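You operate a simulated robot arm through the tools that you are given. There is no shell and no other tool.

You run a simulated robot arm. Do the job below in one go: nothing can be reset, and whatever is moved stays where it is left.

JOB
Put things in order on the top of the small lacing bench. At the end: the grey spare rubber block (marked "CLEAN") stands where the brown hand brush stood; the brown hand brush stands on top of the brown dark wooden stand; the cream fault plate (marked "STAIN") from the top of the small lacing bench stands where the grey spare rubber block stood; the yellow adapter is on the red seals tin; whatever was shut is shut again. Leave all else as you found it, and nothing knocked over.

It is judged by the outcome, as a careful person would: the job done as asked, and still so three seconds after it is handed in. It fails if anything else is knocked over, pushed out of place, dropped, spilled or broken. A push-on lid holds only when it is set on centred and level and pressed home; a screw cap is set on level and turned clockwise until tight.

ROBOT AND FRAMES
A 7-joint arm with a two-finger parallel gripper, fixed in place. Base frame: the origin is on the floor under the middle of its stand, x ahead of it, y to its left, z up; the work surface is at about z = 0.86. Lengths are in m, angles in degrees, forces in N, time in s.
With the tool pointing down near the work surface it reaches from about 0.3 to 0.7 m from the base axis. Its first joint turns from -66.0 to 66.0 degrees. Payload 1.57 kg.
The tool frame sits at the grasp point between the pads (the TCP): z along the fingers, y along the line on which they close. The tips reach 0.03 m beyond it. Largest opening 0.11 m; finger width 0.024, thickness 0.012; the body of the gripper, 0.048 by 0.112 m, starts 0.078 m behind the TCP.
Orientation is told as [roll, pitch, yaw] about the base's x, y, z axes, in that order, counted from this pose: with the fingers straight down and closing along the base's y, the tool's x points along the base's -x, its y along +y and its z along -z.

CONTROLS
- The arm moves only by the tool servo_tool. Its argument "steps" is a list of rows, each an object (a shift or turn left out is 0, a gripper value left out holds the last) with "hand": the gripper command, from -1 (fully open) to 1 (shut), values between in proportion; "dp": the shift along the tool's x, y, z in units of 40 mm (1.0 is 40 mm), a list of three; "rotation": the turn, a rotation vector about the tool's x, y, z in units of 5 degrees (1.0 is 5 degrees), a list of three. In form: [{"hand": hand, "dp": [dx, dy, dz], "rotation": [wx, wy, wz]}, ...]. A call has 1 to 20 rows; each row shifts and turns the commanded pose from where the row before left it, along the tool's axes as they then stand. A call with a number of a shift or a turn outside -1 to 1 is refused whole. Each row takes 0.2 s and may step no farther than 0.05 m and 8.6 degrees from the row before; otherwise, or with a gripper value out of range, the whole call is refused. A pose out of reach is approached as far as the arm can. The call stops where the force on the tool passes 40 N (or 10 N more than at its start, if that is more) or the arm is blocked; 0.2 s more then pass. Each finger travels about 0.108 m/s and halts on what it meets, pressing with about 24 N; the grip force reading is that of the motor and also rises with nothing between the fingers. The clock runs only during rows and for 0.2 s after the last one: add rows that do not move to give the fingers time. It gives the time, the measured TCP pose, the force on the tool (base axes), the opening and the grip force at its end, in the units of the frame above (readings bear some noise), with the torque about the TCP (base axes, N m) and any sound that the robot's microphone picked up.
- Cameras (640 x 400 px; columns grow to the right, rows downward): "scene" is fixed at [0.1674, -0.4079, 1.4036]; the picture's right is [0.71, -0.71, 0.00], its down [-0.45, -0.45, -0.77] and it looks along [0.55, 0.55, -0.63] (base axes); focal length 247 px, centre (320, 200). "wrist" rides on the gripper at [0.07, 0.016, -0.141] in the tool frame; the picture's right is [-0.23, 0.97, 0.00], its down [-0.85, -0.20, -0.48] and it looks along [-0.47, -0.11, 0.88] (tool axes); focal length 222 px, centre (320, 200). There is no depth. A picture from a camera that has moved, and an enlarged one, comes with that camera's place and axes in the base frame and with its lens. The place of the scene camera against the robot may be out by one fixed shift of up to 0.018 m in any direction.
- snapshot(camera): a new picture of that camera. The clock stands still meanwhile.
- enlarge(camera, box): a new picture of the part [left, top, right, bottom] of that camera's present view, enlarged. The clock stands still meanwhile.
- hand_in(): hands the job in; it is judged then, once.

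Places have to be worked out from the pictures, the camera data and where the tool is seen. Open the gripper and draw the arm clear of the work before you hand the job in, unless the task says otherwise.

The tools are called as a command line: name --argument value ..., lists and objects as JSON in quotes. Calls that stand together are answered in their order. servo_tool: Moves the arm, as the interface text tells. Its arguments: {"type":"object","properties":{"steps":{"type":"array","items":{"type":"object","properties":{"hand":{"type":"number"},"dp":{"type":"array","items":{"type":"number"}},"rotation":{"type":"array","items":{"type":"number"}}}}}},"required":["steps"]} The other tools are called the same way: snapshot (camera) takes a picture; enlarge (camera, box) takes an enlarged picture of a part of a camera's view; hand_in () hands the job in.

At the start:

```text
time: 0.0
eef_pos: [0.4047, 0.0508, 1.22]
tcp_rot: [-0.1, 0.1, 0.0]
ft_force: [0.1, -0.4, 0.3]
torque: [-0.01, 0.01, -0.02]
gripper_width: 0.1103
grasp_force: 0.1
```

scene: 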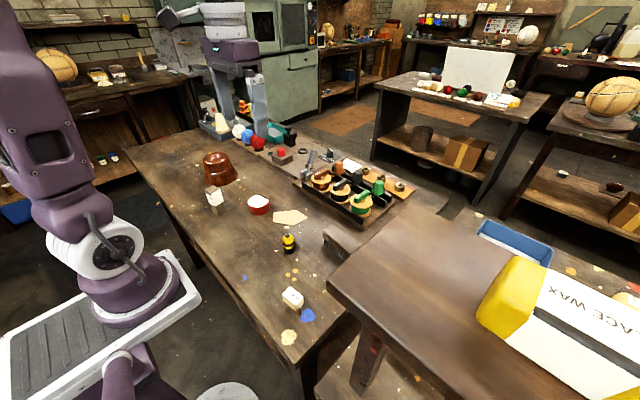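
wrist: 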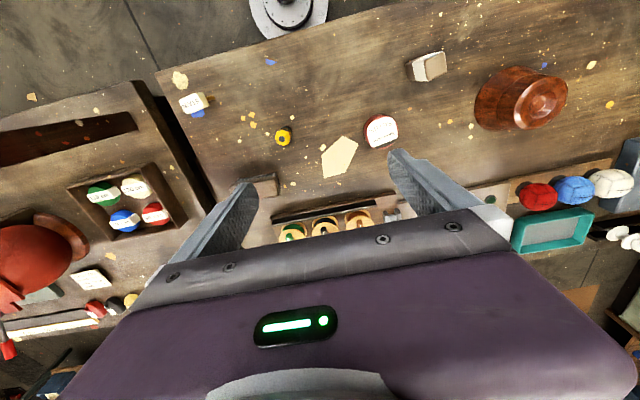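

I see the bench with several items; I need closer views to identify each one. I take enlarged pictures first.

enlarge --camera "scene" --box '[180, 130, 340, 230]'

enlarge --camera "scene" --box '[220, 220, 380, 320]'

enlarge --camera "scene" --box '[290, 130, 450, 230]'

enlarge --camera "wrist" --box '[240, 40, 480, 190]'

enlarge --camera "wrist" --box '[60, 60, 300, 210]'

```text
4.00 times, centred on (260, 180) of scene
camera zoom: at [0.1674, -0.4079, 1.4036], right [0.71, -0.71, 0.0], down [-0.45, -0.45, -0.77], along [0.55, 0.55, -0.63], focal length 987 px, centre (560, 280)
```

zoom: 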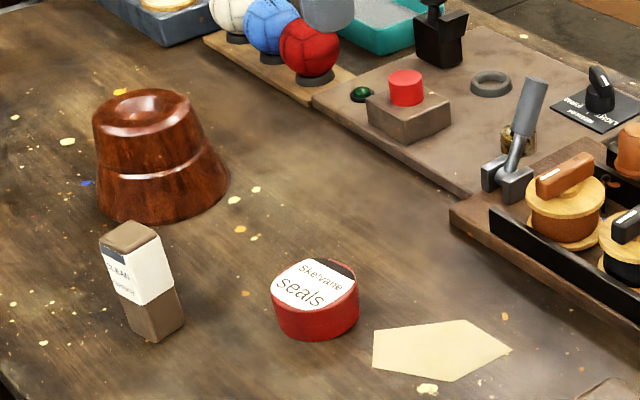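

```text
4.00 times, centred on (300, 270) of scene
camera zoom: at [0.1674, -0.4079, 1.4036], right [0.71, -0.71, 0.0], down [-0.45, -0.45, -0.77], along [0.55, 0.55, -0.63], focal length 987 px, centre (400, -80)
```

zoom: 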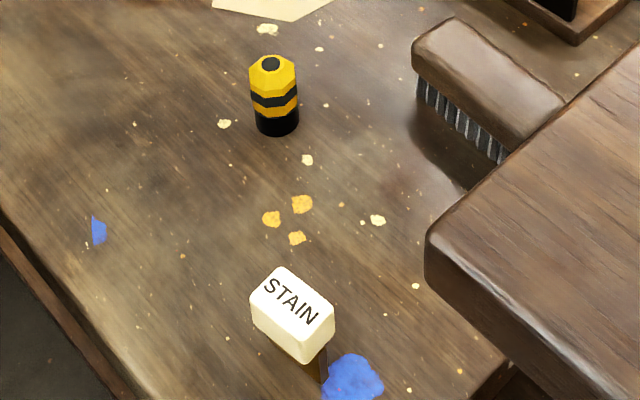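

```text
4.00 times, centred on (370, 180) of scene
camera zoom: at [0.1674, -0.4079, 1.4036], right [0.71, -0.71, 0.0], down [-0.45, -0.45, -0.77], along [0.55, 0.55, -0.63], focal length 987 px, centre (120, 280)
```

zoom: 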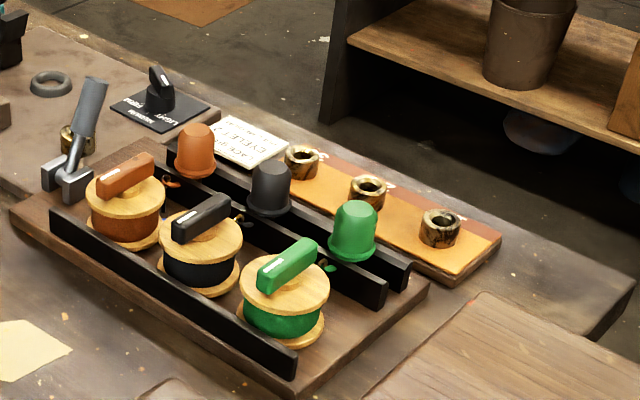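

```text
2.67 times, centred on (360, 115) of wrist
camera zoom: at [0.3366, 0.0684, 1.3608], right [0.23, 0.97, 0.0], down [0.85, -0.2, 0.48], along [0.47, -0.11, -0.88], focal length 592 px, centre (213, 427)
```

zoom: 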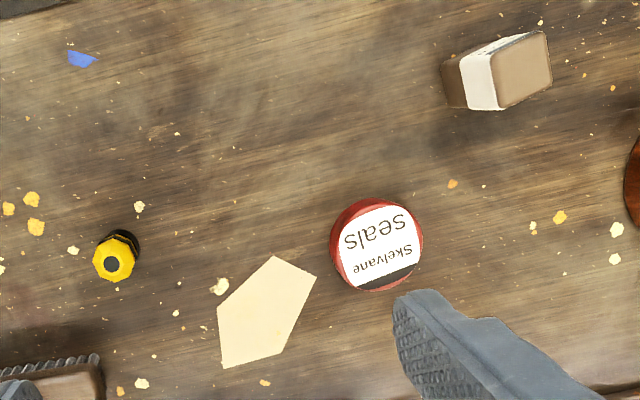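

```text
2.67 times, centred on (180, 135) of wrist
camera zoom: at [0.3366, 0.0684, 1.3608], right [0.23, 0.97, 0.0], down [0.85, -0.2, 0.48], along [0.47, -0.11, -0.88], focal length 592 px, centre (693, 373)
```

zoom: 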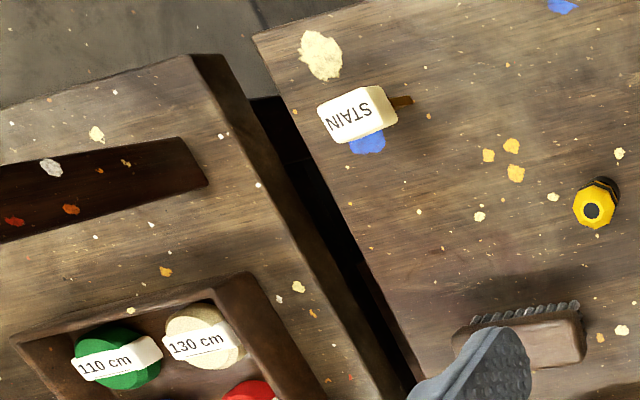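

The items on our bench: red-brown stepped stand near (0.45, 0.42), CLEAN block near (0.36, 0.255), tin near (0.46, 0.17), adapter near (0.42, -0.03), STAIN plate near (0.32, -0.18), brush near (0.52, -0.13). I move the wrist camera over the brush at a safe height for a better look.

servo_tool --steps '[{"hand": -1, "dp": [0, -0.75, 0.5]}, {"dp": [0, -0.75, 0.5]}, {"dp": [0, -0.75, 0.5]}, {"dp": [0, -0.75, 0.5]}, {"dp": [0, -0.75, 0.5]}, {"dp": [0, -0.75, 0.5]}, {}]'

snapshot --camera "wrist"

snapshot --camera "scene"

```text
time: 1.6
eef_pos: [0.4046, -0.1281, 1.1007]
tcp_rot: [0.0, 0.0, -0.1]
ft_force: [-0.2, -0.2, 0.0]
torque: [-0.03, -0.04, 0.0]
gripper_width: 0.11
grasp_force: 0.1
```

```text
taken
camera wrist: at [0.3361, -0.1117, 1.2403], right [0.23, 0.97, 0.0], down [0.86, -0.2, 0.48], along [0.47, -0.11, -0.88], focal length 222 px, centre (320, 200)
```

wrist: 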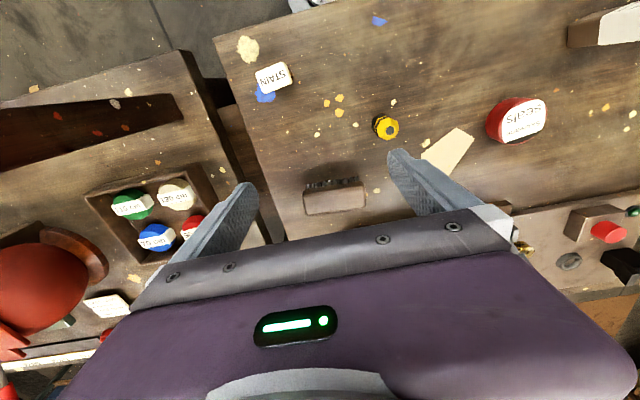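

```text
taken
```

scene: 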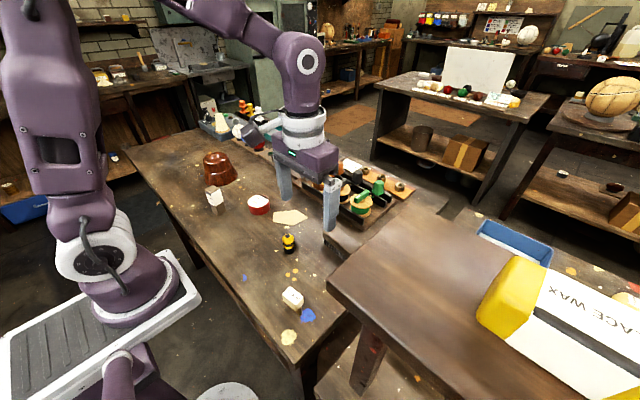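

The neighbouring bench is at nearly the same height, and the brush lies mostly along y between the fingers' view. I enlarge the wrist view on brush, plate and adapter.

enlarge --camera "wrist" --box '[256, 160, 416, 260]'

enlarge --camera "wrist" --box '[220, 30, 380, 130]'

enlarge --camera "wrist" --box '[340, 70, 500, 170]'

enlarge --camera "scene" --box '[300, 200, 380, 250]'

```text
4.00 times, centred on (336, 210) of wrist
camera zoom: at [0.3361, -0.1117, 1.2403], right [0.23, 0.97, 0.0], down [0.86, -0.2, 0.48], along [0.47, -0.11, -0.88], focal length 888 px, centre (256, 160)
```

zoom: 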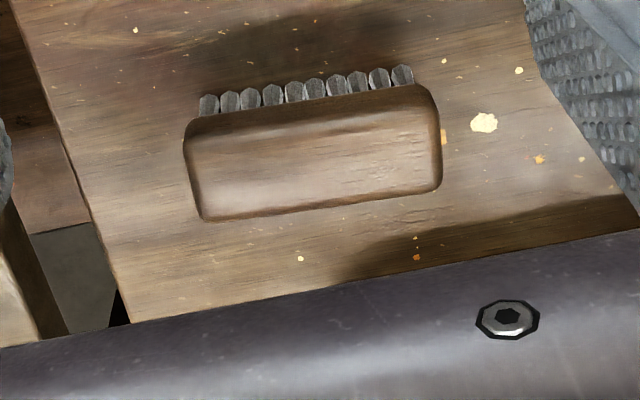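

```text
4.00 times, centred on (300, 80) of wrist
camera zoom: at [0.3361, -0.1117, 1.2403], right [0.23, 0.97, 0.0], down [0.86, -0.2, 0.48], along [0.47, -0.11, -0.88], focal length 888 px, centre (400, 680)
```

zoom: 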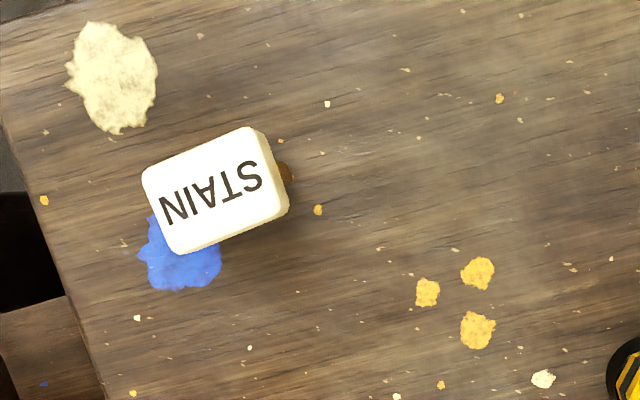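

```text
4.00 times, centred on (420, 120) of wrist
camera zoom: at [0.3361, -0.1117, 1.2403], right [0.23, 0.97, 0.0], down [0.86, -0.2, 0.48], along [0.47, -0.11, -0.88], focal length 888 px, centre (-80, 520)
```

zoom: 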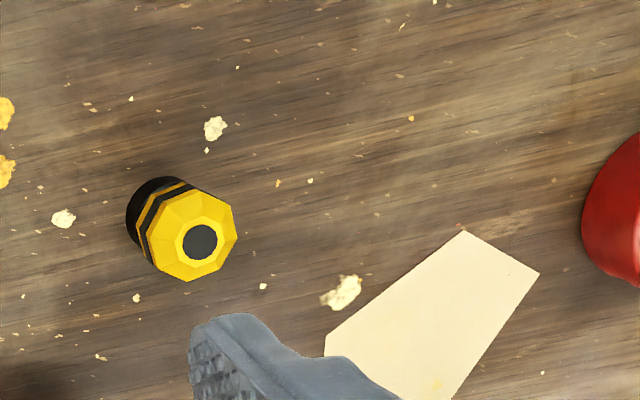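

```text
8.00 times, centred on (340, 225) of scene
camera zoom: at [0.1673, -0.408, 1.4036], right [0.71, -0.71, 0.0], down [-0.45, -0.45, -0.77], along [0.55, 0.55, -0.63], focal length 1974 px, centre (160, 0)
```

zoom: 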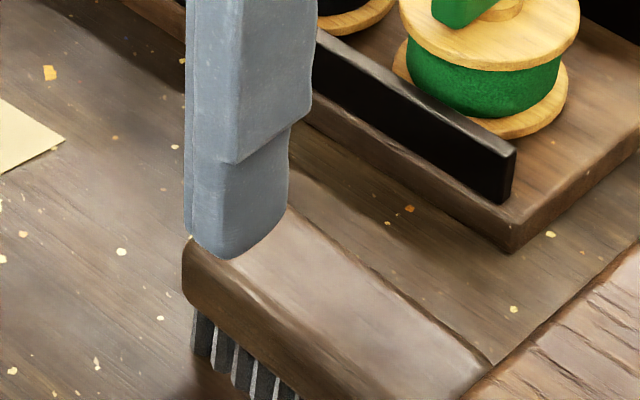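

The brush stands bristles-down, about 0.105 × 0.041 m, long axis along y, centred near (0.521, -0.129), top near z 0.905. Before touching anything I go look at the stand, block and tin from above.

servo_tool --steps '[{"dp": [0, 1, -0.25]}, {"dp": [0, 1, -0.25]}, {"dp": [0, 1, 0]}, {"dp": [0, 1, 0]}, {"dp": [0, 1, 0]}, {"dp": [0, 1, 0]}, {"dp": [0, 1, 0]}, {"dp": [0, 1, 0]}, {}]'

snapshot --camera "wrist"

enlarge --camera "wrist" --box '[400, 40, 600, 165]'

enlarge --camera "wrist" --box '[240, 40, 440, 165]'

```text
time: 3.6
eef_pos: [0.4034, 0.192, 1.1195]
tcp_rot: [-0.1, 0.0, -0.1]
ft_force: [-0.5, -0.5, 0.3]
torque: [0.0, -0.02, 0.02]
gripper_width: 0.1098
grasp_force: 0.0
```

```text
taken
camera wrist: at [0.3358, 0.2093, 1.2604], right [0.23, 0.97, 0.0], down [0.85, -0.2, 0.48], along [0.47, -0.11, -0.88], focal length 222 px, centre (320, 200)
```

wrist: 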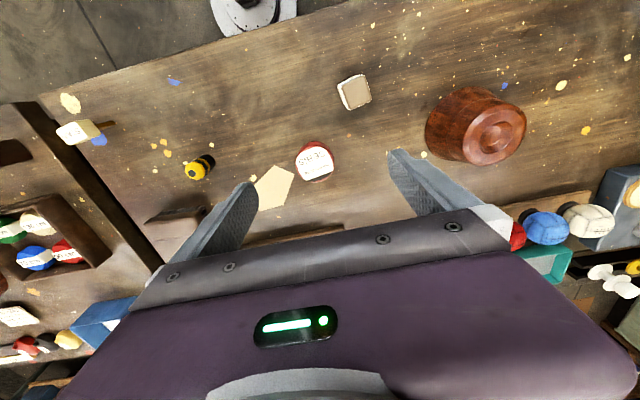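

```text
3.20 times, centred on (500, 102) of wrist
camera zoom: at [0.3358, 0.2093, 1.2604], right [0.23, 0.97, 0.0], down [0.85, -0.2, 0.48], along [0.47, -0.11, -0.88], focal length 711 px, centre (-256, 512)
```

zoom: 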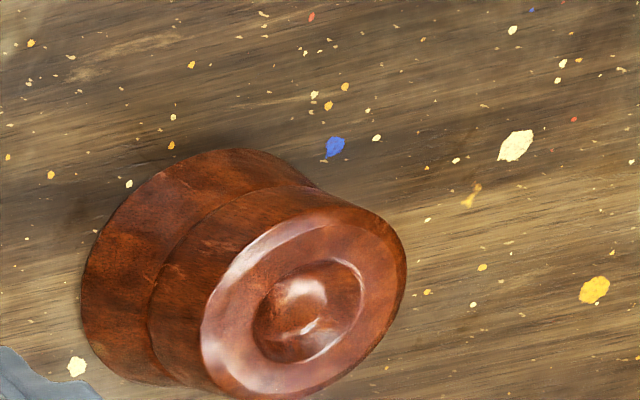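

```text
3.20 times, centred on (340, 102) of wrist
camera zoom: at [0.3358, 0.2093, 1.2604], right [0.23, 0.97, 0.0], down [0.85, -0.2, 0.48], along [0.47, -0.11, -0.88], focal length 711 px, centre (256, 512)
```

zoom: 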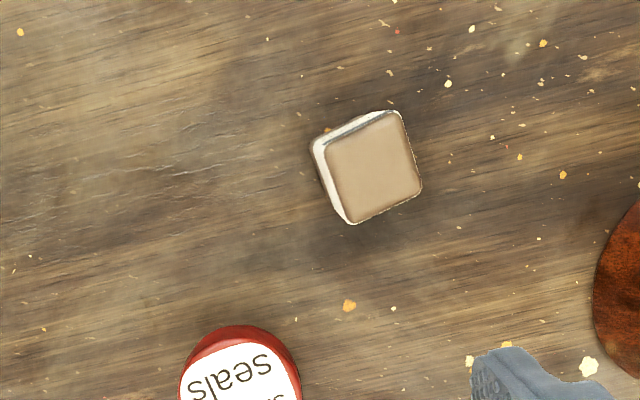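

The block is about 0.04 × 0.04 × 0.09 tall near (0.36, 0.25). The stand top shows a rim with a central feature; I move to look straight at it to see whether it is a dish or a boss.

servo_tool --steps '[{"dp": [0, 1, -0.2]}, {"dp": [0, 1, -0.2]}, {"dp": [0, 1, -0.2]}, {"dp": [0, 1, -0.2]}, {"dp": [0, 1, 0]}, {}]'

snapshot --camera "wrist"

enlarge --camera "wrist" --box '[260, 70, 420, 170]'

enlarge --camera "scene" --box '[190, 140, 270, 190]'

```text
time: 5.0
eef_pos: [0.4038, 0.3916, 1.1519]
tcp_rot: [0.0, 0.0, -0.1]
ft_force: [0.0, -0.6, 0.2]
torque: [-0.01, 0.01, 0.01]
gripper_width: 0.1099
grasp_force: 0.1
```

```text
taken
camera wrist: at [0.3356, 0.4089, 1.2928], right [0.23, 0.97, 0.0], down [0.86, -0.2, 0.48], along [0.47, -0.11, -0.88], focal length 222 px, centre (320, 200)
```

wrist: 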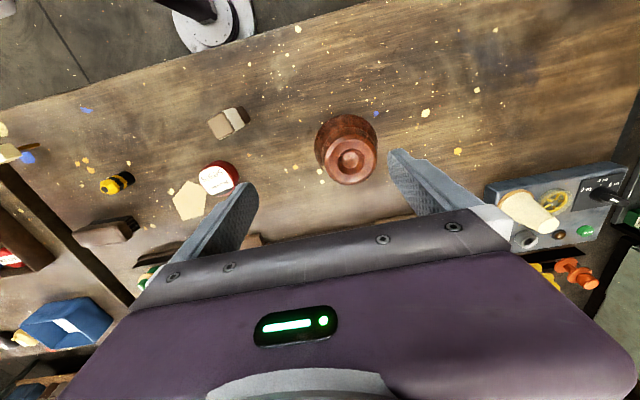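

```text
4.00 times, centred on (340, 120) of wrist
camera zoom: at [0.3356, 0.4089, 1.2928], right [0.23, 0.97, 0.0], down [0.86, -0.2, 0.48], along [0.47, -0.11, -0.88], focal length 888 px, centre (240, 520)
```

zoom: 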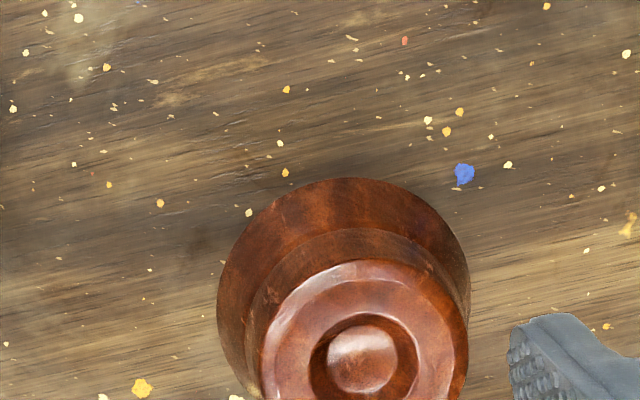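

```text
8.00 times, centred on (230, 165) of scene
camera zoom: at [0.1674, -0.4079, 1.4036], right [0.71, -0.71, 0.0], down [-0.45, -0.45, -0.77], along [0.55, 0.55, -0.63], focal length 1974 px, centre (1040, 480)
```

zoom: 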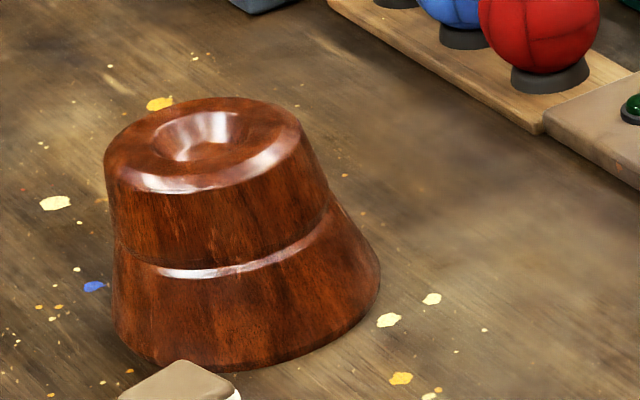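

The stand top is a flat rim (about 0.083 m across) with a recess, centre near (0.459, 0.431), top near z 0.95. Now I return above the brush and then turn the gripper so it closes along x.

servo_tool --steps '[{"dp": [-0.22, -1, 0]}, {"dp": [-0.22, -1, 0]}, {"dp": [-0.22, -1, 0]}, {"dp": [-0.22, -1, 0]}, {"dp": [-0.22, -1, 0]}, {"dp": [-0.22, -1, 0]}, {"dp": [-0.22, -1, 0]}, {"dp": [-0.22, -1, 0]}, {"dp": [-0.22, -1, 0]}, {"dp": [-0.22, -1, 0]}, {"dp": [-0.22, -1, 0]}, {"dp": [-0.22, -1, 0]}, {"dp": [-0.22, -1, 0]}, {}]'

servo_tool --steps '[{"rotation": [0, 0, 1]}, {"rotation": [0, 0, 1]}, {"rotation": [0, 0, 1]}, {"rotation": [0, 0, 1]}, {"rotation": [0, 0, 1]}, {"rotation": [0, 0, 1]}, {"rotation": [0, 0, 1]}, {"rotation": [0, 0, 1]}, {"rotation": [0, 0, 1]}, {"rotation": [0, 0, 1]}, {"rotation": [0, 0, 1]}, {"rotation": [0, 0, 1]}, {"rotation": [0, 0, 1]}, {"rotation": [0, 0, 1]}, {"rotation": [0, 0, 1]}, {"rotation": [0, 0, 1]}, {"rotation": [0, 0, 1]}, {"rotation": [0, 0, 1]}, {}]'

snapshot --camera "wrist"

snapshot --camera "scene"

```text
time: 8.0
eef_pos: [0.5197, -0.13, 1.152]
tcp_rot: [0.0, 0.0, 0.0]
ft_force: [0.0, 0.4, -0.6]
torque: [-0.01, -0.02, 0.01]
gripper_width: 0.11
grasp_force: 0.0
```

```text
time: 12.0
eef_pos: [0.5184, -0.1293, 1.1532]
tcp_rot: [0.0, 0.0, -90.1]
ft_force: [0.1, 0.1, -0.3]
torque: [0.02, 0.01, -0.01]
gripper_width: 0.1101
grasp_force: 0.1
```

```text
taken
camera wrist: at [0.5371, -0.0584, 1.293], right [0.97, -0.23, 0.0], down [-0.2, -0.85, 0.48], along [-0.11, -0.47, -0.88], focal length 222 px, centre (320, 200)
```

wrist: 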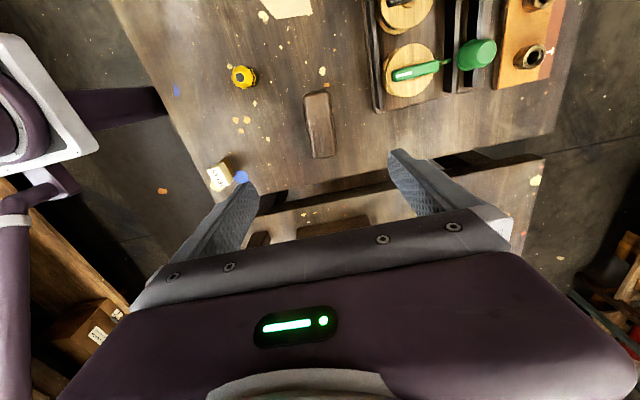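

```text
taken
```

scene: 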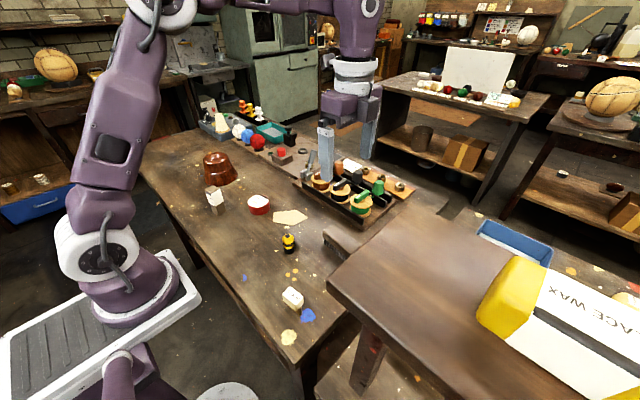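

The gripper is now at yaw -90 above the brush. I enlarge the brush in this view to measure its centre and angle.

enlarge --camera "wrist" --box '[240, 70, 400, 170]'

```text
4.00 times, centred on (320, 120) of wrist
camera zoom: at [0.5371, -0.0584, 1.293], right [0.97, -0.23, 0.0], down [-0.2, -0.85, 0.48], along [-0.11, -0.47, -0.88], focal length 888 px, centre (320, 520)
```

zoom: 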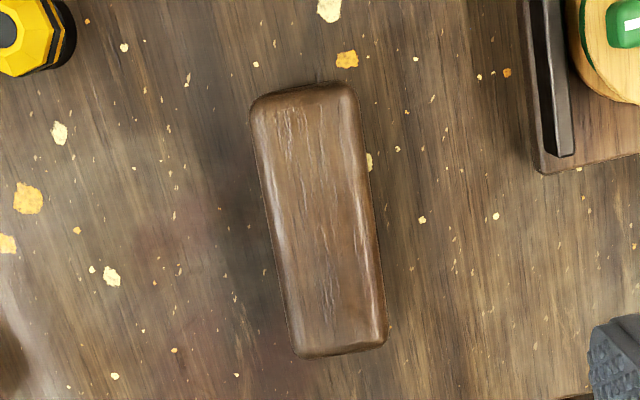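

The brush centre reads (0.5225, -0.130) with about 3.5° more turn, width 0.041. I align, narrow the fingers to about 0.08 and descend partway.

servo_tool --steps '[{"hand": -0.45, "dp": [-0.02, 0.1, 0], "rotation": [0, 0, 0.7]}, {"dp": [0, 0, 1]}, {"dp": [0, 0, 1]}, {"dp": [0, 0, 1]}, {"dp": [0, 0, 1]}, {"dp": [0, 0, 0.5]}, {}]'

snapshot --camera "wrist"

enlarge --camera "scene" --box '[280, 160, 440, 260]'

```text
time: 13.6
eef_pos: [0.5237, -0.1289, 0.9738]
tcp_rot: [0.0, 0.0, -93.5]
ft_force: [0.1, 1.1, -0.1]
torque: [0.0, -0.02, -0.01]
gripper_width: 0.0801
grasp_force: 0.1
```

```text
taken
camera wrist: at [0.5454, -0.06, 1.1134], right [0.96, -0.29, 0.0], down [-0.25, -0.84, 0.48], along [-0.14, -0.46, -0.88], focal length 222 px, centre (320, 200)
```

wrist: 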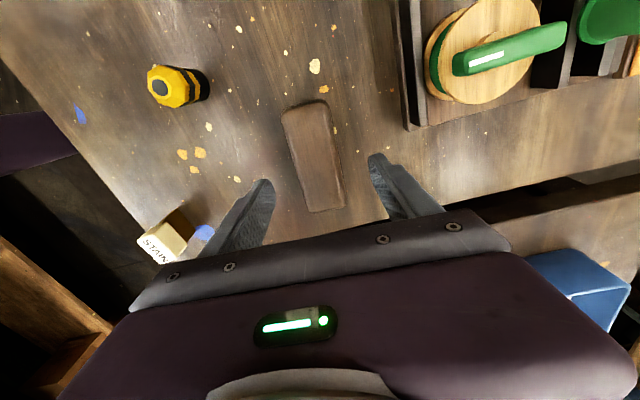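

```text
4.00 times, centred on (360, 210) of scene
camera zoom: at [0.1674, -0.4079, 1.4036], right [0.71, -0.71, 0.0], down [-0.45, -0.45, -0.77], along [0.55, 0.55, -0.63], focal length 987 px, centre (160, 160)
```

zoom: 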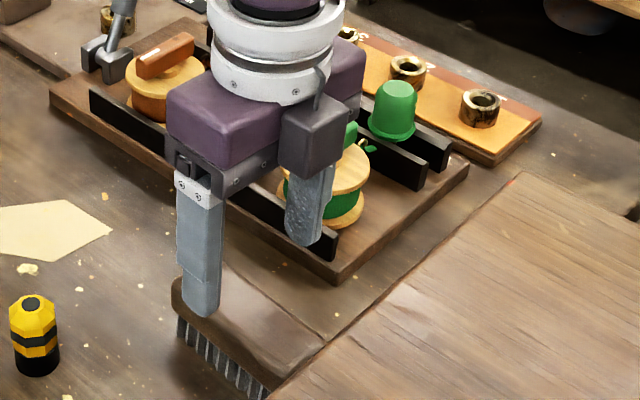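

Aligned over the brush with clear space to the rack. I descend to z ≈ 0.90 and close.

servo_tool --steps '[{"dp": [0, 0, 0.9]}, {"dp": [0, 0, 0.5]}, {"dp": [0, 0, 0.4]}, {}]'

servo_tool --steps '[{"hand": 1}, {}, {}, {}]'

enlarge --camera "scene" --box '[280, 160, 440, 260]'

```text
time: 14.6
eef_pos: [0.5227, -0.1299, 0.901]
tcp_rot: [0.0, 0.1, -93.6]
ft_force: [0.0, -0.3, 0.0]
torque: [0.0, 0.0, 0.01]
gripper_width: 0.0797
grasp_force: 0.1
```

```text
time: 15.6
eef_pos: [0.5225, -0.1294, 0.9006]
tcp_rot: [0.0, 0.0, -93.5]
ft_force: [0.4, 0.3, -0.1]
torque: [0.0, -0.01, -0.03]
gripper_width: 0.0448
grasp_force: 24.2
```

```text
4.00 times, centred on (360, 210) of scene
camera zoom: at [0.1674, -0.408, 1.4036], right [0.71, -0.71, 0.0], down [-0.45, -0.45, -0.77], along [0.55, 0.55, -0.63], focal length 987 px, centre (160, 160)
```

zoom: 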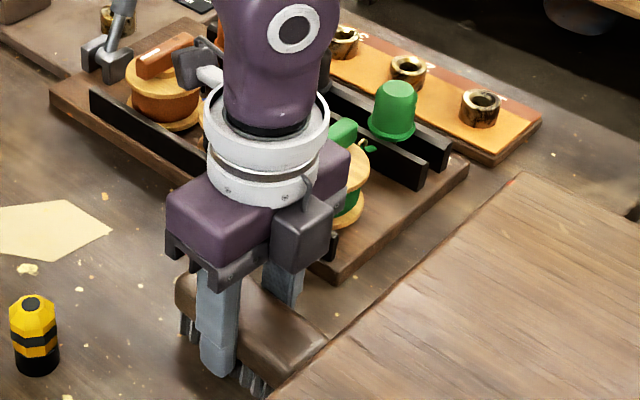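

The brush is held (0.0448 m, 24 N). I lift it straight up and check.

servo_tool --steps '[{"dp": [0, 0, -0.3]}, {"dp": [0, 0, -0.7]}, {"dp": [0, 0, -1]}, {"dp": [0, 0, -1]}, {"dp": [0, 0, -1]}, {"dp": [0, 0, -1]}, {"dp": [0, 0, -0.6]}, {}]'

snapshot --camera "wrist"

snapshot --camera "scene"

```text
time: 17.4
eef_pos: [0.5235, -0.1284, 1.1249]
tcp_rot: [0.0, 0.0, -93.5]
ft_force: [0.6, -0.2, -0.6]
torque: [0.01, 0.01, 0.0]
gripper_width: 0.0446
grasp_force: 24.2
```

```text
taken
camera wrist: at [0.5456, -0.06, 1.2658], right [0.96, -0.29, 0.0], down [-0.25, -0.84, 0.48], along [-0.14, -0.46, -0.88], focal length 222 px, centre (320, 200)
```

wrist: 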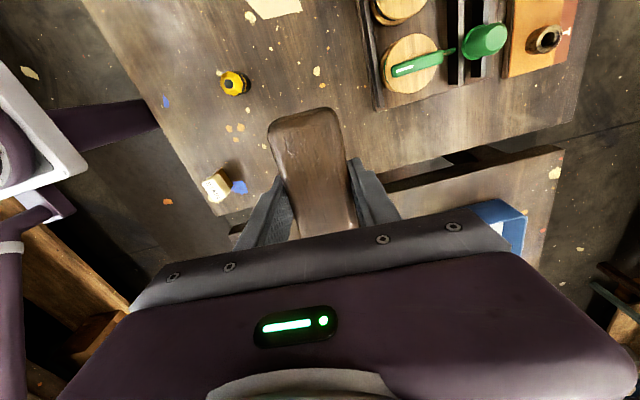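

```text
taken
```

scene: 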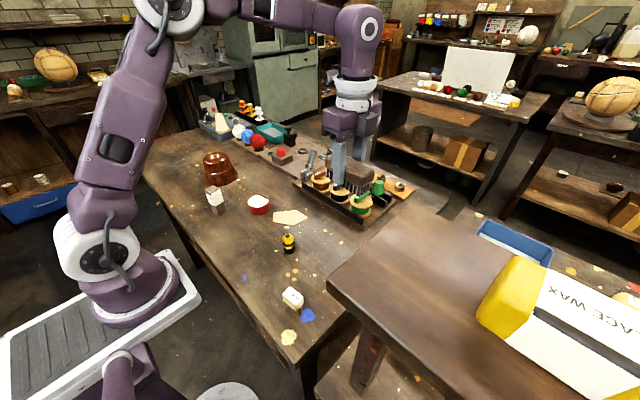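

Brush is held level and centred. I rotate back to yaw 0 up here, then carry it over toward the stand.

servo_tool --steps '[{"rotation": [0, 0, -1]}, {"rotation": [0, 0, -1]}, {"rotation": [0, 0, -1]}, {"rotation": [0, 0, -1]}, {"rotation": [0, 0, -1]}, {"rotation": [0, 0, -1]}, {"rotation": [0, 0, -1]}, {"rotation": [0, 0, -1]}, {"rotation": [0, 0, -1]}, {"rotation": [0, 0, -1]}, {"rotation": [0, 0, -1]}, {"rotation": [0, 0, -1]}, {"rotation": [0, 0, -1]}, {"rotation": [0, 0, -1]}, {"rotation": [0, 0, -1]}, {"rotation": [0, 0, -1]}, {"rotation": [0, 0, -1]}, {"rotation": [0, 0, -1]}, {"rotation": [0, 0, -0.7]}, {}]'

servo_tool --steps '[{"dp": [0.12, 0.9, 0]}, {"dp": [0.12, 0.9, 0]}, {"dp": [0.12, 0.9, 0]}, {"dp": [0.12, 0.9, 0]}, {"dp": [0.12, 0.9, 0]}, {"dp": [0.12, 0.9, 0]}, {"dp": [0.12, 0.9, 0]}, {"dp": [0.12, 0.9, 0]}, {"dp": [0.12, 0.9, 0]}, {"dp": [0.12, 0.9, 0]}, {"dp": [0.12, 0.9, 0]}, {"dp": [0.12, 0.9, 0]}, {"dp": [0.12, 0.9, 0]}, {"dp": [0, 0.9, 0]}, {}, {}]'

snapshot --camera "wrist"

enlarge --camera "scene" --box '[150, 90, 310, 190]'

```text
time: 21.6
eef_pos: [0.5232, -0.1301, 1.1245]
tcp_rot: [0.0, 0.0, 0.0]
ft_force: [0.5, 0.4, -1.8]
torque: [0.02, -0.01, -0.03]
gripper_width: 0.0449
grasp_force: 24.1
```

```text
time: 25.0
eef_pos: [0.4602, 0.3749, 1.1253]
tcp_rot: [0.0, 0.0, 0.0]
ft_force: [0.5, -0.1, -1.2]
torque: [-0.01, 0.02, 0.01]
gripper_width: 0.0446
grasp_force: 23.8
```

```text
taken
camera wrist: at [0.393, 0.3924, 1.2652], right [0.23, 0.97, 0.0], down [0.86, -0.2, 0.48], along [0.47, -0.11, -0.88], focal length 222 px, centre (320, 200)
```

wrist: 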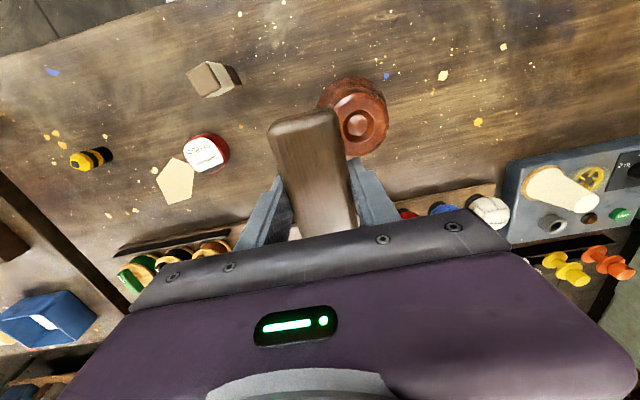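

```text
4.00 times, centred on (230, 140) of scene
camera zoom: at [0.1674, -0.4079, 1.4036], right [0.71, -0.71, 0.0], down [-0.45, -0.45, -0.77], along [0.55, 0.55, -0.63], focal length 987 px, centre (680, 440)
```

zoom: 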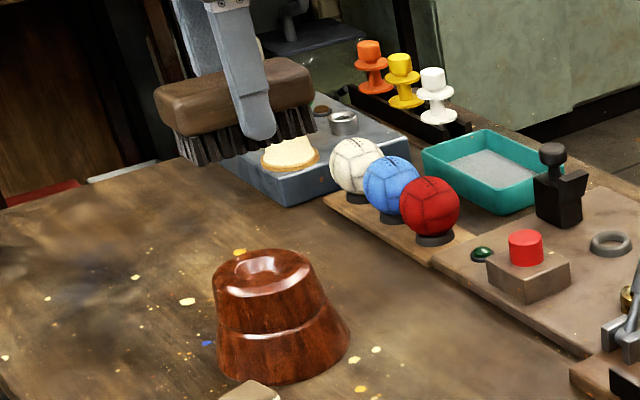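

Carrying well. I enlarge the stand in the wrist view to refine its centre before lining up.

enlarge --camera "wrist" --box '[290, 60, 418, 140]'

enlarge --camera "wrist" --box '[300, 90, 428, 170]'

```text
5.00 times, centred on (354, 100) of wrist
camera zoom: at [0.393, 0.3924, 1.2652], right [0.23, 0.97, 0.0], down [0.86, -0.2, 0.48], along [0.47, -0.11, -0.88], focal length 1111 px, centre (150, 700)
```

zoom: 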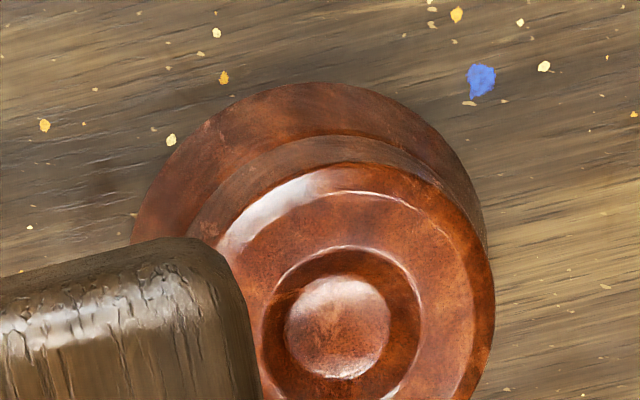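

```text
5.00 times, centred on (364, 130) of wrist
camera zoom: at [0.393, 0.3924, 1.2652], right [0.23, 0.97, 0.0], down [0.86, -0.2, 0.48], along [0.47, -0.11, -0.88], focal length 1111 px, centre (100, 550)
```

zoom: 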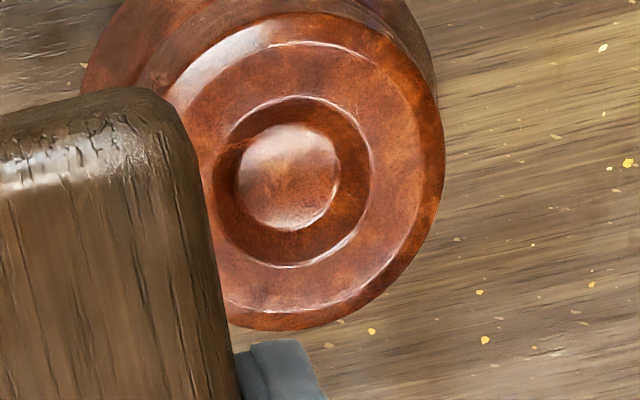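

The stand centre refines to about (0.460, 0.4305). I align over it and descend to leave about 2 cm.

servo_tool --steps '[{"dp": [-0.03, 0.7, 0]}, {"dp": [-0.04, 0.69, 0]}, {}, {"dp": [0, 0, 1]}, {"dp": [0, 0, 1]}, {"dp": [0, 0, 0.4]}, {}]'

enlarge --camera "scene" --box '[170, 110, 290, 185]'

snapshot --camera "wrist"

```text
time: 26.6
eef_pos: [0.4625, 0.4028, 1.0271]
tcp_rot: [-0.1, -0.1, 0.0]
ft_force: [0.1, -0.3, -0.3]
torque: [-0.02, 0.0, 0.02]
gripper_width: 0.0446
grasp_force: 24.0
out of reach, approached as far as the arm can: row 2
```

```text
5.33 times, centred on (230, 148) of scene
camera zoom: at [0.1674, -0.4079, 1.4036], right [0.71, -0.71, 0.0], down [-0.45, -0.45, -0.77], along [0.55, 0.55, -0.63], focal length 1316 px, centre (800, 480)
```

zoom: 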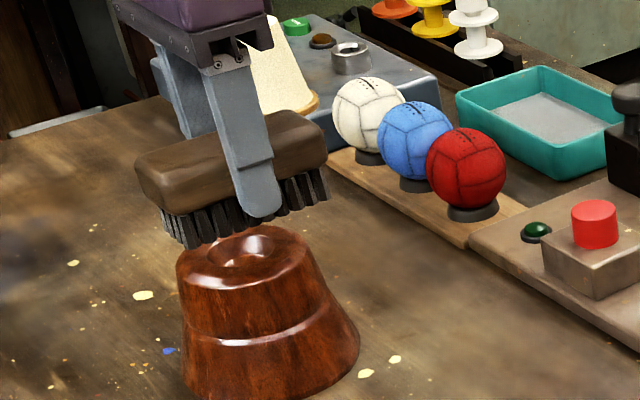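

```text
taken
camera wrist: at [0.3938, 0.4195, 1.1681], right [0.23, 0.97, 0.0], down [0.85, -0.2, 0.48], along [0.47, -0.11, -0.88], focal length 222 px, centre (320, 200)
```

wrist: 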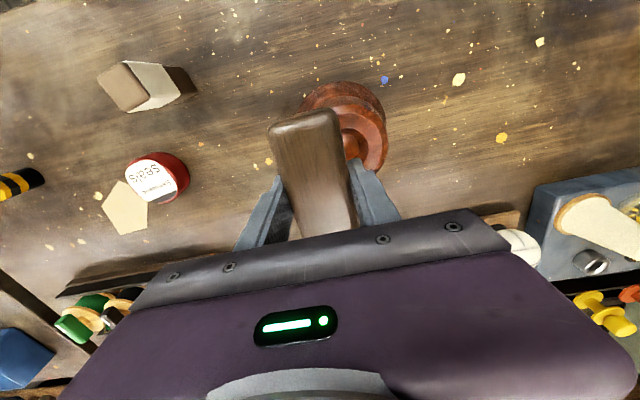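

Only the first part of that move was reachable at the higher height; I'm at y 0.403, about 3 cm above the stand top. I try the remaining 28 mm in y at this lower height in small steps.

servo_tool --steps '[{"dp": [0, 0.25, 0]}, {"dp": [0, 0.25, 0]}, {"dp": [0, 0.2, 0]}, {}]'

```text
time: 27.6
eef_pos: [0.4612, 0.4306, 1.0285]
tcp_rot: [0.0, 0.0, 0.0]
ft_force: [-1.1, 0.1, -0.6]
torque: [-0.02, 0.02, 0.03]
gripper_width: 0.0447
grasp_force: 23.9
```

Now at (0.461, 0.431). I check the alignment from both cameras before lowering.

enlarge --camera "scene" --box '[170, 110, 290, 185]'

snapshot --camera "wrist"

```text
5.33 times, centred on (230, 148) of scene
camera zoom: at [0.1674, -0.4079, 1.4036], right [0.71, -0.71, 0.0], down [-0.45, -0.45, -0.77], along [0.55, 0.55, -0.63], focal length 1316 px, centre (800, 480)
```

zoom: 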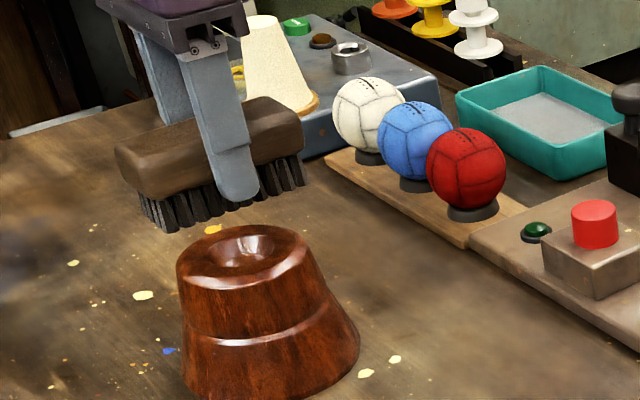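

```text
taken
camera wrist: at [0.3931, 0.4475, 1.1688], right [0.23, 0.97, 0.0], down [0.86, -0.2, 0.48], along [0.47, -0.11, -0.88], focal length 222 px, centre (320, 200)
```

wrist: 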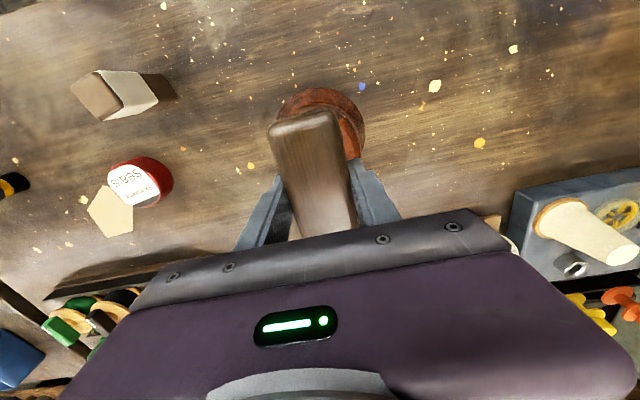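

Alignment looks right within a few mm; I shift by 2 mm toward the scene-camera estimate and lower to just above contact.

servo_tool --steps '[{"dp": [-0.04, -0.05, 0.3]}, {"dp": [0, 0, 0.4]}, {}]'

enlarge --camera "scene" --box '[180, 120, 276, 180]'

```text
time: 28.4
eef_pos: [0.4634, 0.4283, 1.0009]
tcp_rot: [0.0, 0.1, 0.0]
ft_force: [-0.1, 0.0, -0.5]
torque: [0.03, 0.02, 0.0]
gripper_width: 0.0449
grasp_force: 24.2
```

```text
6.67 times, centred on (228, 150) of scene
camera zoom: at [0.1674, -0.4079, 1.4036], right [0.71, -0.71, 0.0], down [-0.45, -0.45, -0.77], along [0.55, 0.55, -0.63], focal length 1645 px, centre (933, 533)
```

zoom: 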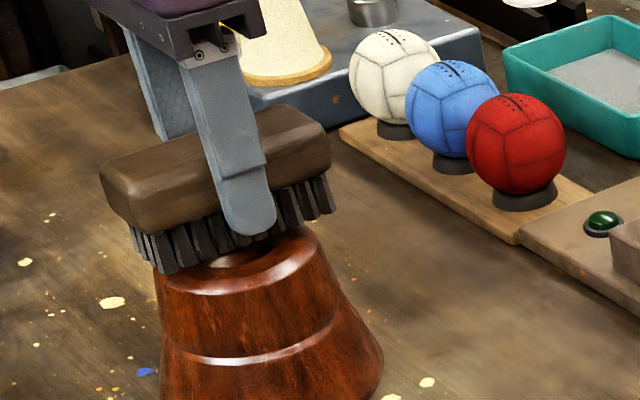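

About a centimetre left. I lower in small steps watching the force.

servo_tool --steps '[{"dp": [0, 0, 0.1]}, {"dp": [0, 0, 0.1]}, {}]'

servo_tool --steps '[{"dp": [0, 0, 0.06]}, {}]'

servo_tool --steps '[{"dp": [0, 0, 0.06]}, {}]'

```text
time: 29.2
eef_pos: [0.4637, 0.4284, 0.9919]
tcp_rot: [-0.1, -0.1, 0.1]
ft_force: [0.4, 0.7, -1.1]
torque: [0.03, 0.02, 0.03]
gripper_width: 0.0446
grasp_force: 23.7
```

```text
time: 29.8
eef_pos: [0.4638, 0.4292, 0.9915]
tcp_rot: [0.2, 0.0, 0.1]
ft_force: [-2.3, -2.1, 9.8]
torque: [0.03, 0.28, 0.06]
gripper_width: 0.0448
grasp_force: 23.4
```

```text
time: 30.4
eef_pos: [0.4638, 0.4279, 0.9878]
tcp_rot: [0.1, -0.1, 0.0]
ft_force: [-1.5, 0.7, 22.3]
torque: [-0.04, 0.0, -0.03]
gripper_width: 0.0449
grasp_force: 23.8
```

Contact made near z 0.991 and level. I back off the press by ~3 mm, then open the fingers gently.

servo_tool --steps '[{"dp": [0, 0, -0.07]}, {}]'

servo_tool --steps '[{"hand": 0.1}, {"hand": 0}, {"hand": -0.2}, {"hand": -0.4}, {}]'

enlarge --camera "scene" --box '[180, 120, 276, 180]'

snapshot --camera "wrist"

```text
time: 31.0
eef_pos: [0.4614, 0.4274, 0.9893]
tcp_rot: [-0.1, 0.2, -0.1]
ft_force: [0.0, 0.4, -1.3]
torque: [-0.02, -0.01, 0.03]
gripper_width: 0.0447
grasp_force: 23.9
```

```text
time: 32.2
eef_pos: [0.4623, 0.4266, 0.9895]
tcp_rot: [-0.1, -0.1, 0.0]
ft_force: [-0.5, 1.0, -0.8]
torque: [0.0, 0.03, -0.03]
gripper_width: 0.0769
grasp_force: 0.0
```

```text
6.67 times, centred on (228, 150) of scene
camera zoom: at [0.1674, -0.408, 1.4036], right [0.71, -0.71, 0.0], down [-0.45, -0.45, -0.77], along [0.55, 0.55, -0.63], focal length 1645 px, centre (933, 533)
```

zoom: 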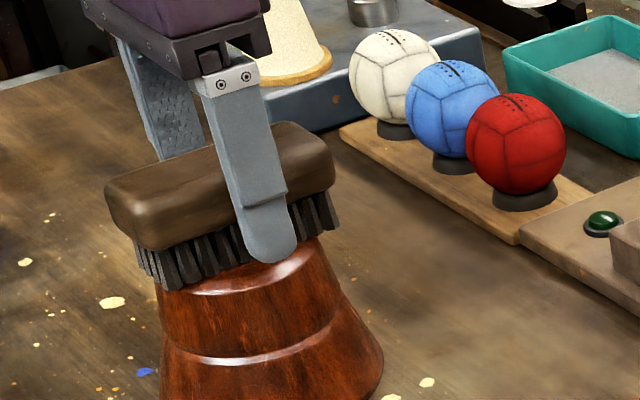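

```text
taken
camera wrist: at [0.395, 0.4452, 1.1304], right [0.23, 0.97, 0.0], down [0.86, -0.2, 0.48], along [0.47, -0.11, -0.88], focal length 222 px, centre (320, 200)
```

wrist: 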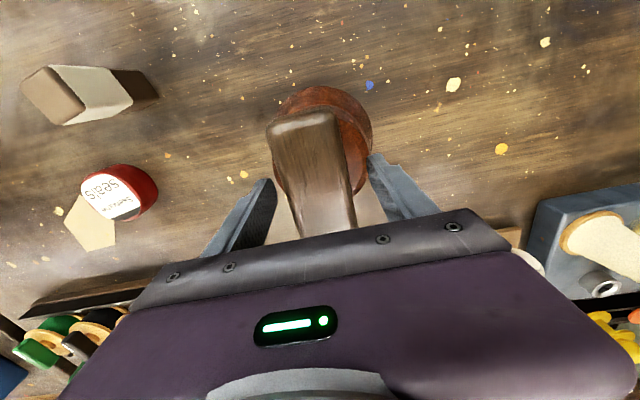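

The brush sits flat on the stand. I lift straight up to clear it, then move back toward the block.

servo_tool --steps '[{"dp": [0, 0, -0.4]}, {"dp": [0, 0, -0.8]}, {"dp": [0, 0, -0.8]}, {}]'

enlarge --camera "scene" --box '[180, 120, 276, 180]'

```text
time: 33.2
eef_pos: [0.464, 0.4273, 1.0713]
tcp_rot: [0.0, 0.0, -0.1]
ft_force: [0.0, -0.8, -0.4]
torque: [0.0, -0.02, -0.04]
gripper_width: 0.077
grasp_force: 0.1
```

```text
6.67 times, centred on (228, 150) of scene
camera zoom: at [0.1674, -0.408, 1.4036], right [0.71, -0.71, 0.0], down [-0.45, -0.45, -0.77], along [0.55, 0.55, -0.63], focal length 1645 px, centre (933, 533)
```

zoom: 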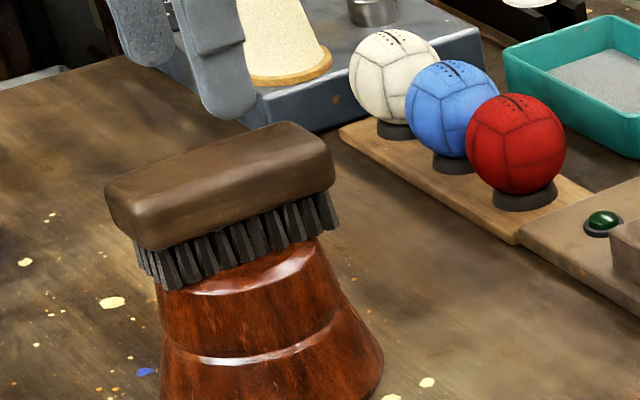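

Brush is well placed. Block top corners compute to a ~0.03 m square turned about +11°, centre (0.3615, 0.250). I move above it, turn to match, and look again.

servo_tool --steps '[{"hand": -0.4, "dp": [0.4, -0.89, -0.1]}, {"dp": [0.5, -0.89, -0.1]}, {"dp": [0.5, -0.89, 0]}, {"dp": [0.5, -0.89, 0]}, {"dp": [0.65, -0.87, 0]}, {"rotation": [0, 0, -1]}, {"rotation": [0, 0, -1]}, {"rotation": [0, 0, -0.16]}, {}]'

snapshot --camera "wrist"

enlarge --camera "wrist" --box '[240, 110, 400, 210]'

enlarge --camera "scene" --box '[160, 130, 280, 205]'

```text
time: 35.2
eef_pos: [0.3611, 0.25, 1.079]
tcp_rot: [0.0, 0.0, 10.8]
ft_force: [-0.3, -0.5, 0.4]
torque: [-0.04, -0.04, -0.01]
gripper_width: 0.0767
grasp_force: 0.1
```

```text
taken
camera wrist: at [0.2916, 0.255, 1.219], right [0.04, 1.0, 0.0], down [0.88, -0.04, 0.48], along [0.48, -0.02, -0.88], focal length 222 px, centre (320, 200)
```

wrist: 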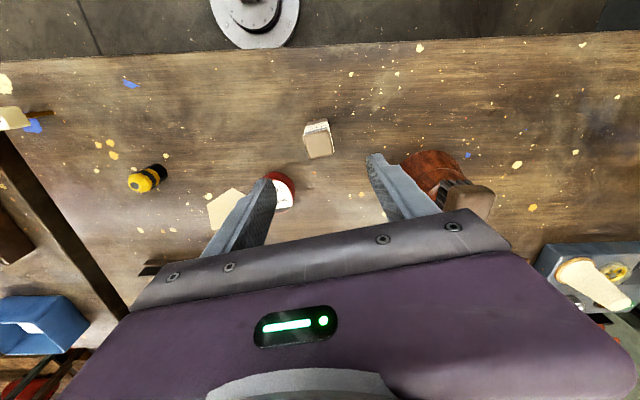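

```text
4.00 times, centred on (320, 160) of wrist
camera zoom: at [0.2916, 0.255, 1.219], right [0.04, 1.0, 0.0], down [0.88, -0.04, 0.48], along [0.48, -0.02, -0.88], focal length 888 px, centre (320, 360)
```

zoom: 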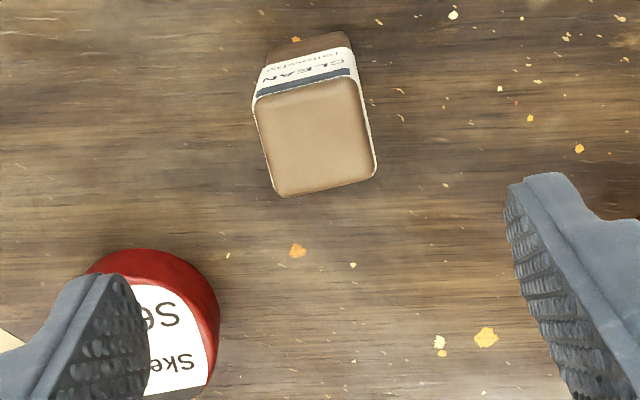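

```text
5.33 times, centred on (220, 168) of scene
camera zoom: at [0.1674, -0.408, 1.4036], right [0.71, -0.71, 0.0], down [-0.45, -0.45, -0.77], along [0.55, 0.55, -0.63], focal length 1316 px, centre (853, 373)
```

zoom: 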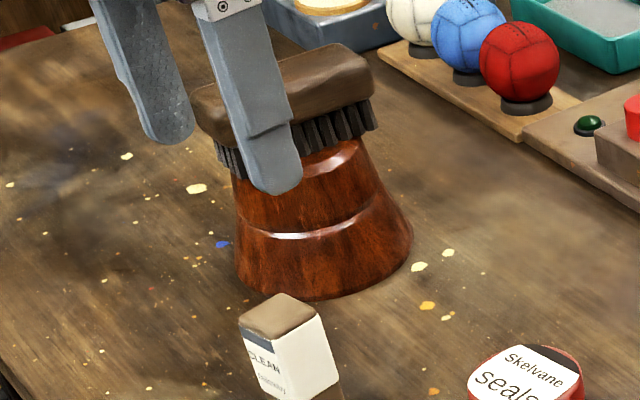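

The block centre is (0.361–0.362, 0.250), top z ≈ 0.951, angle matches. I descend around it to z ≈ 0.915 and close.

servo_tool --steps '[{"dp": [0, 0, 1]}, {"dp": [0, 0, 1]}, {"dp": [0, 0, 1]}, {"dp": [0, 0, 0.7]}, {"dp": [0, 0, 0.4]}, {}]'

snapshot --camera "wrist"

enlarge --camera "scene" --box '[160, 150, 280, 225]'

```text
time: 36.6
eef_pos: [0.3612, 0.251, 0.9146]
tcp_rot: [-0.1, -0.1, 10.7]
ft_force: [0.0, -0.6, -0.1]
torque: [-0.03, 0.01, -0.02]
gripper_width: 0.0771
grasp_force: 0.0
```

```text
taken
camera wrist: at [0.2915, 0.2556, 1.0548], right [0.04, 1.0, 0.0], down [0.88, -0.04, 0.48], along [0.48, -0.02, -0.88], focal length 222 px, centre (320, 200)
```

wrist: 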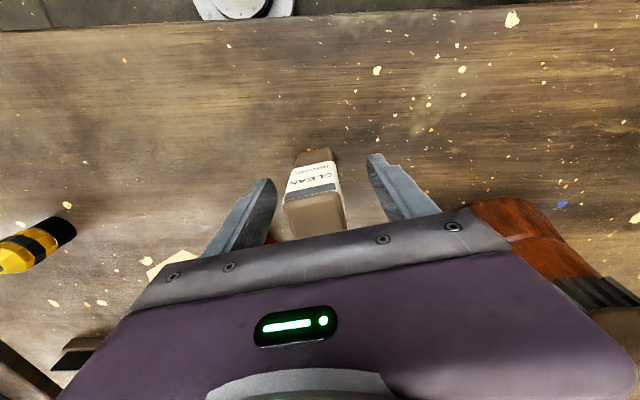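

```text
5.33 times, centred on (220, 188) of scene
camera zoom: at [0.1674, -0.4079, 1.4036], right [0.71, -0.71, 0.0], down [-0.45, -0.45, -0.77], along [0.55, 0.55, -0.63], focal length 1316 px, centre (853, 267)
```

zoom: 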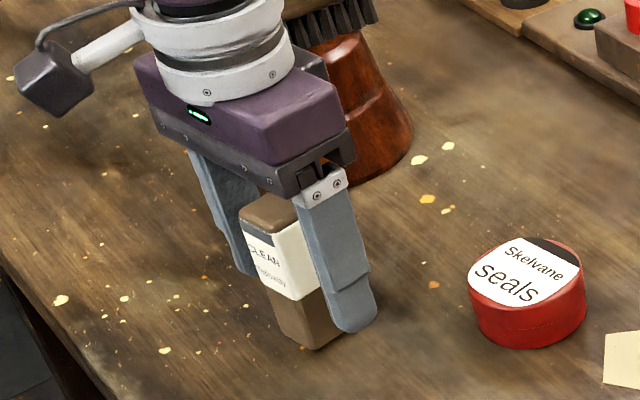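

The block stands between the fingers with even gaps. I close the gripper.

servo_tool --steps '[{"hand": 0}, {"hand": 0.3}, {"hand": 1}, {}, {}]'

enlarge --camera "scene" --box '[160, 150, 280, 225]'

```text
time: 37.8
eef_pos: [0.3615, 0.2527, 0.9152]
tcp_rot: [0.0, 0.0, 10.8]
ft_force: [-0.4, 1.1, 0.2]
torque: [0.0, 0.04, 0.06]
gripper_width: 0.0318
grasp_force: 24.0
```

```text
5.33 times, centred on (220, 188) of scene
camera zoom: at [0.1674, -0.408, 1.4036], right [0.71, -0.71, 0.0], down [-0.45, -0.45, -0.77], along [0.55, 0.55, -0.63], focal length 1316 px, centre (853, 267)
```

zoom: 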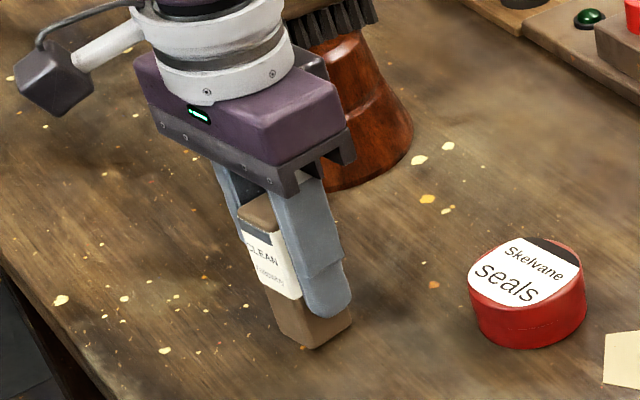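

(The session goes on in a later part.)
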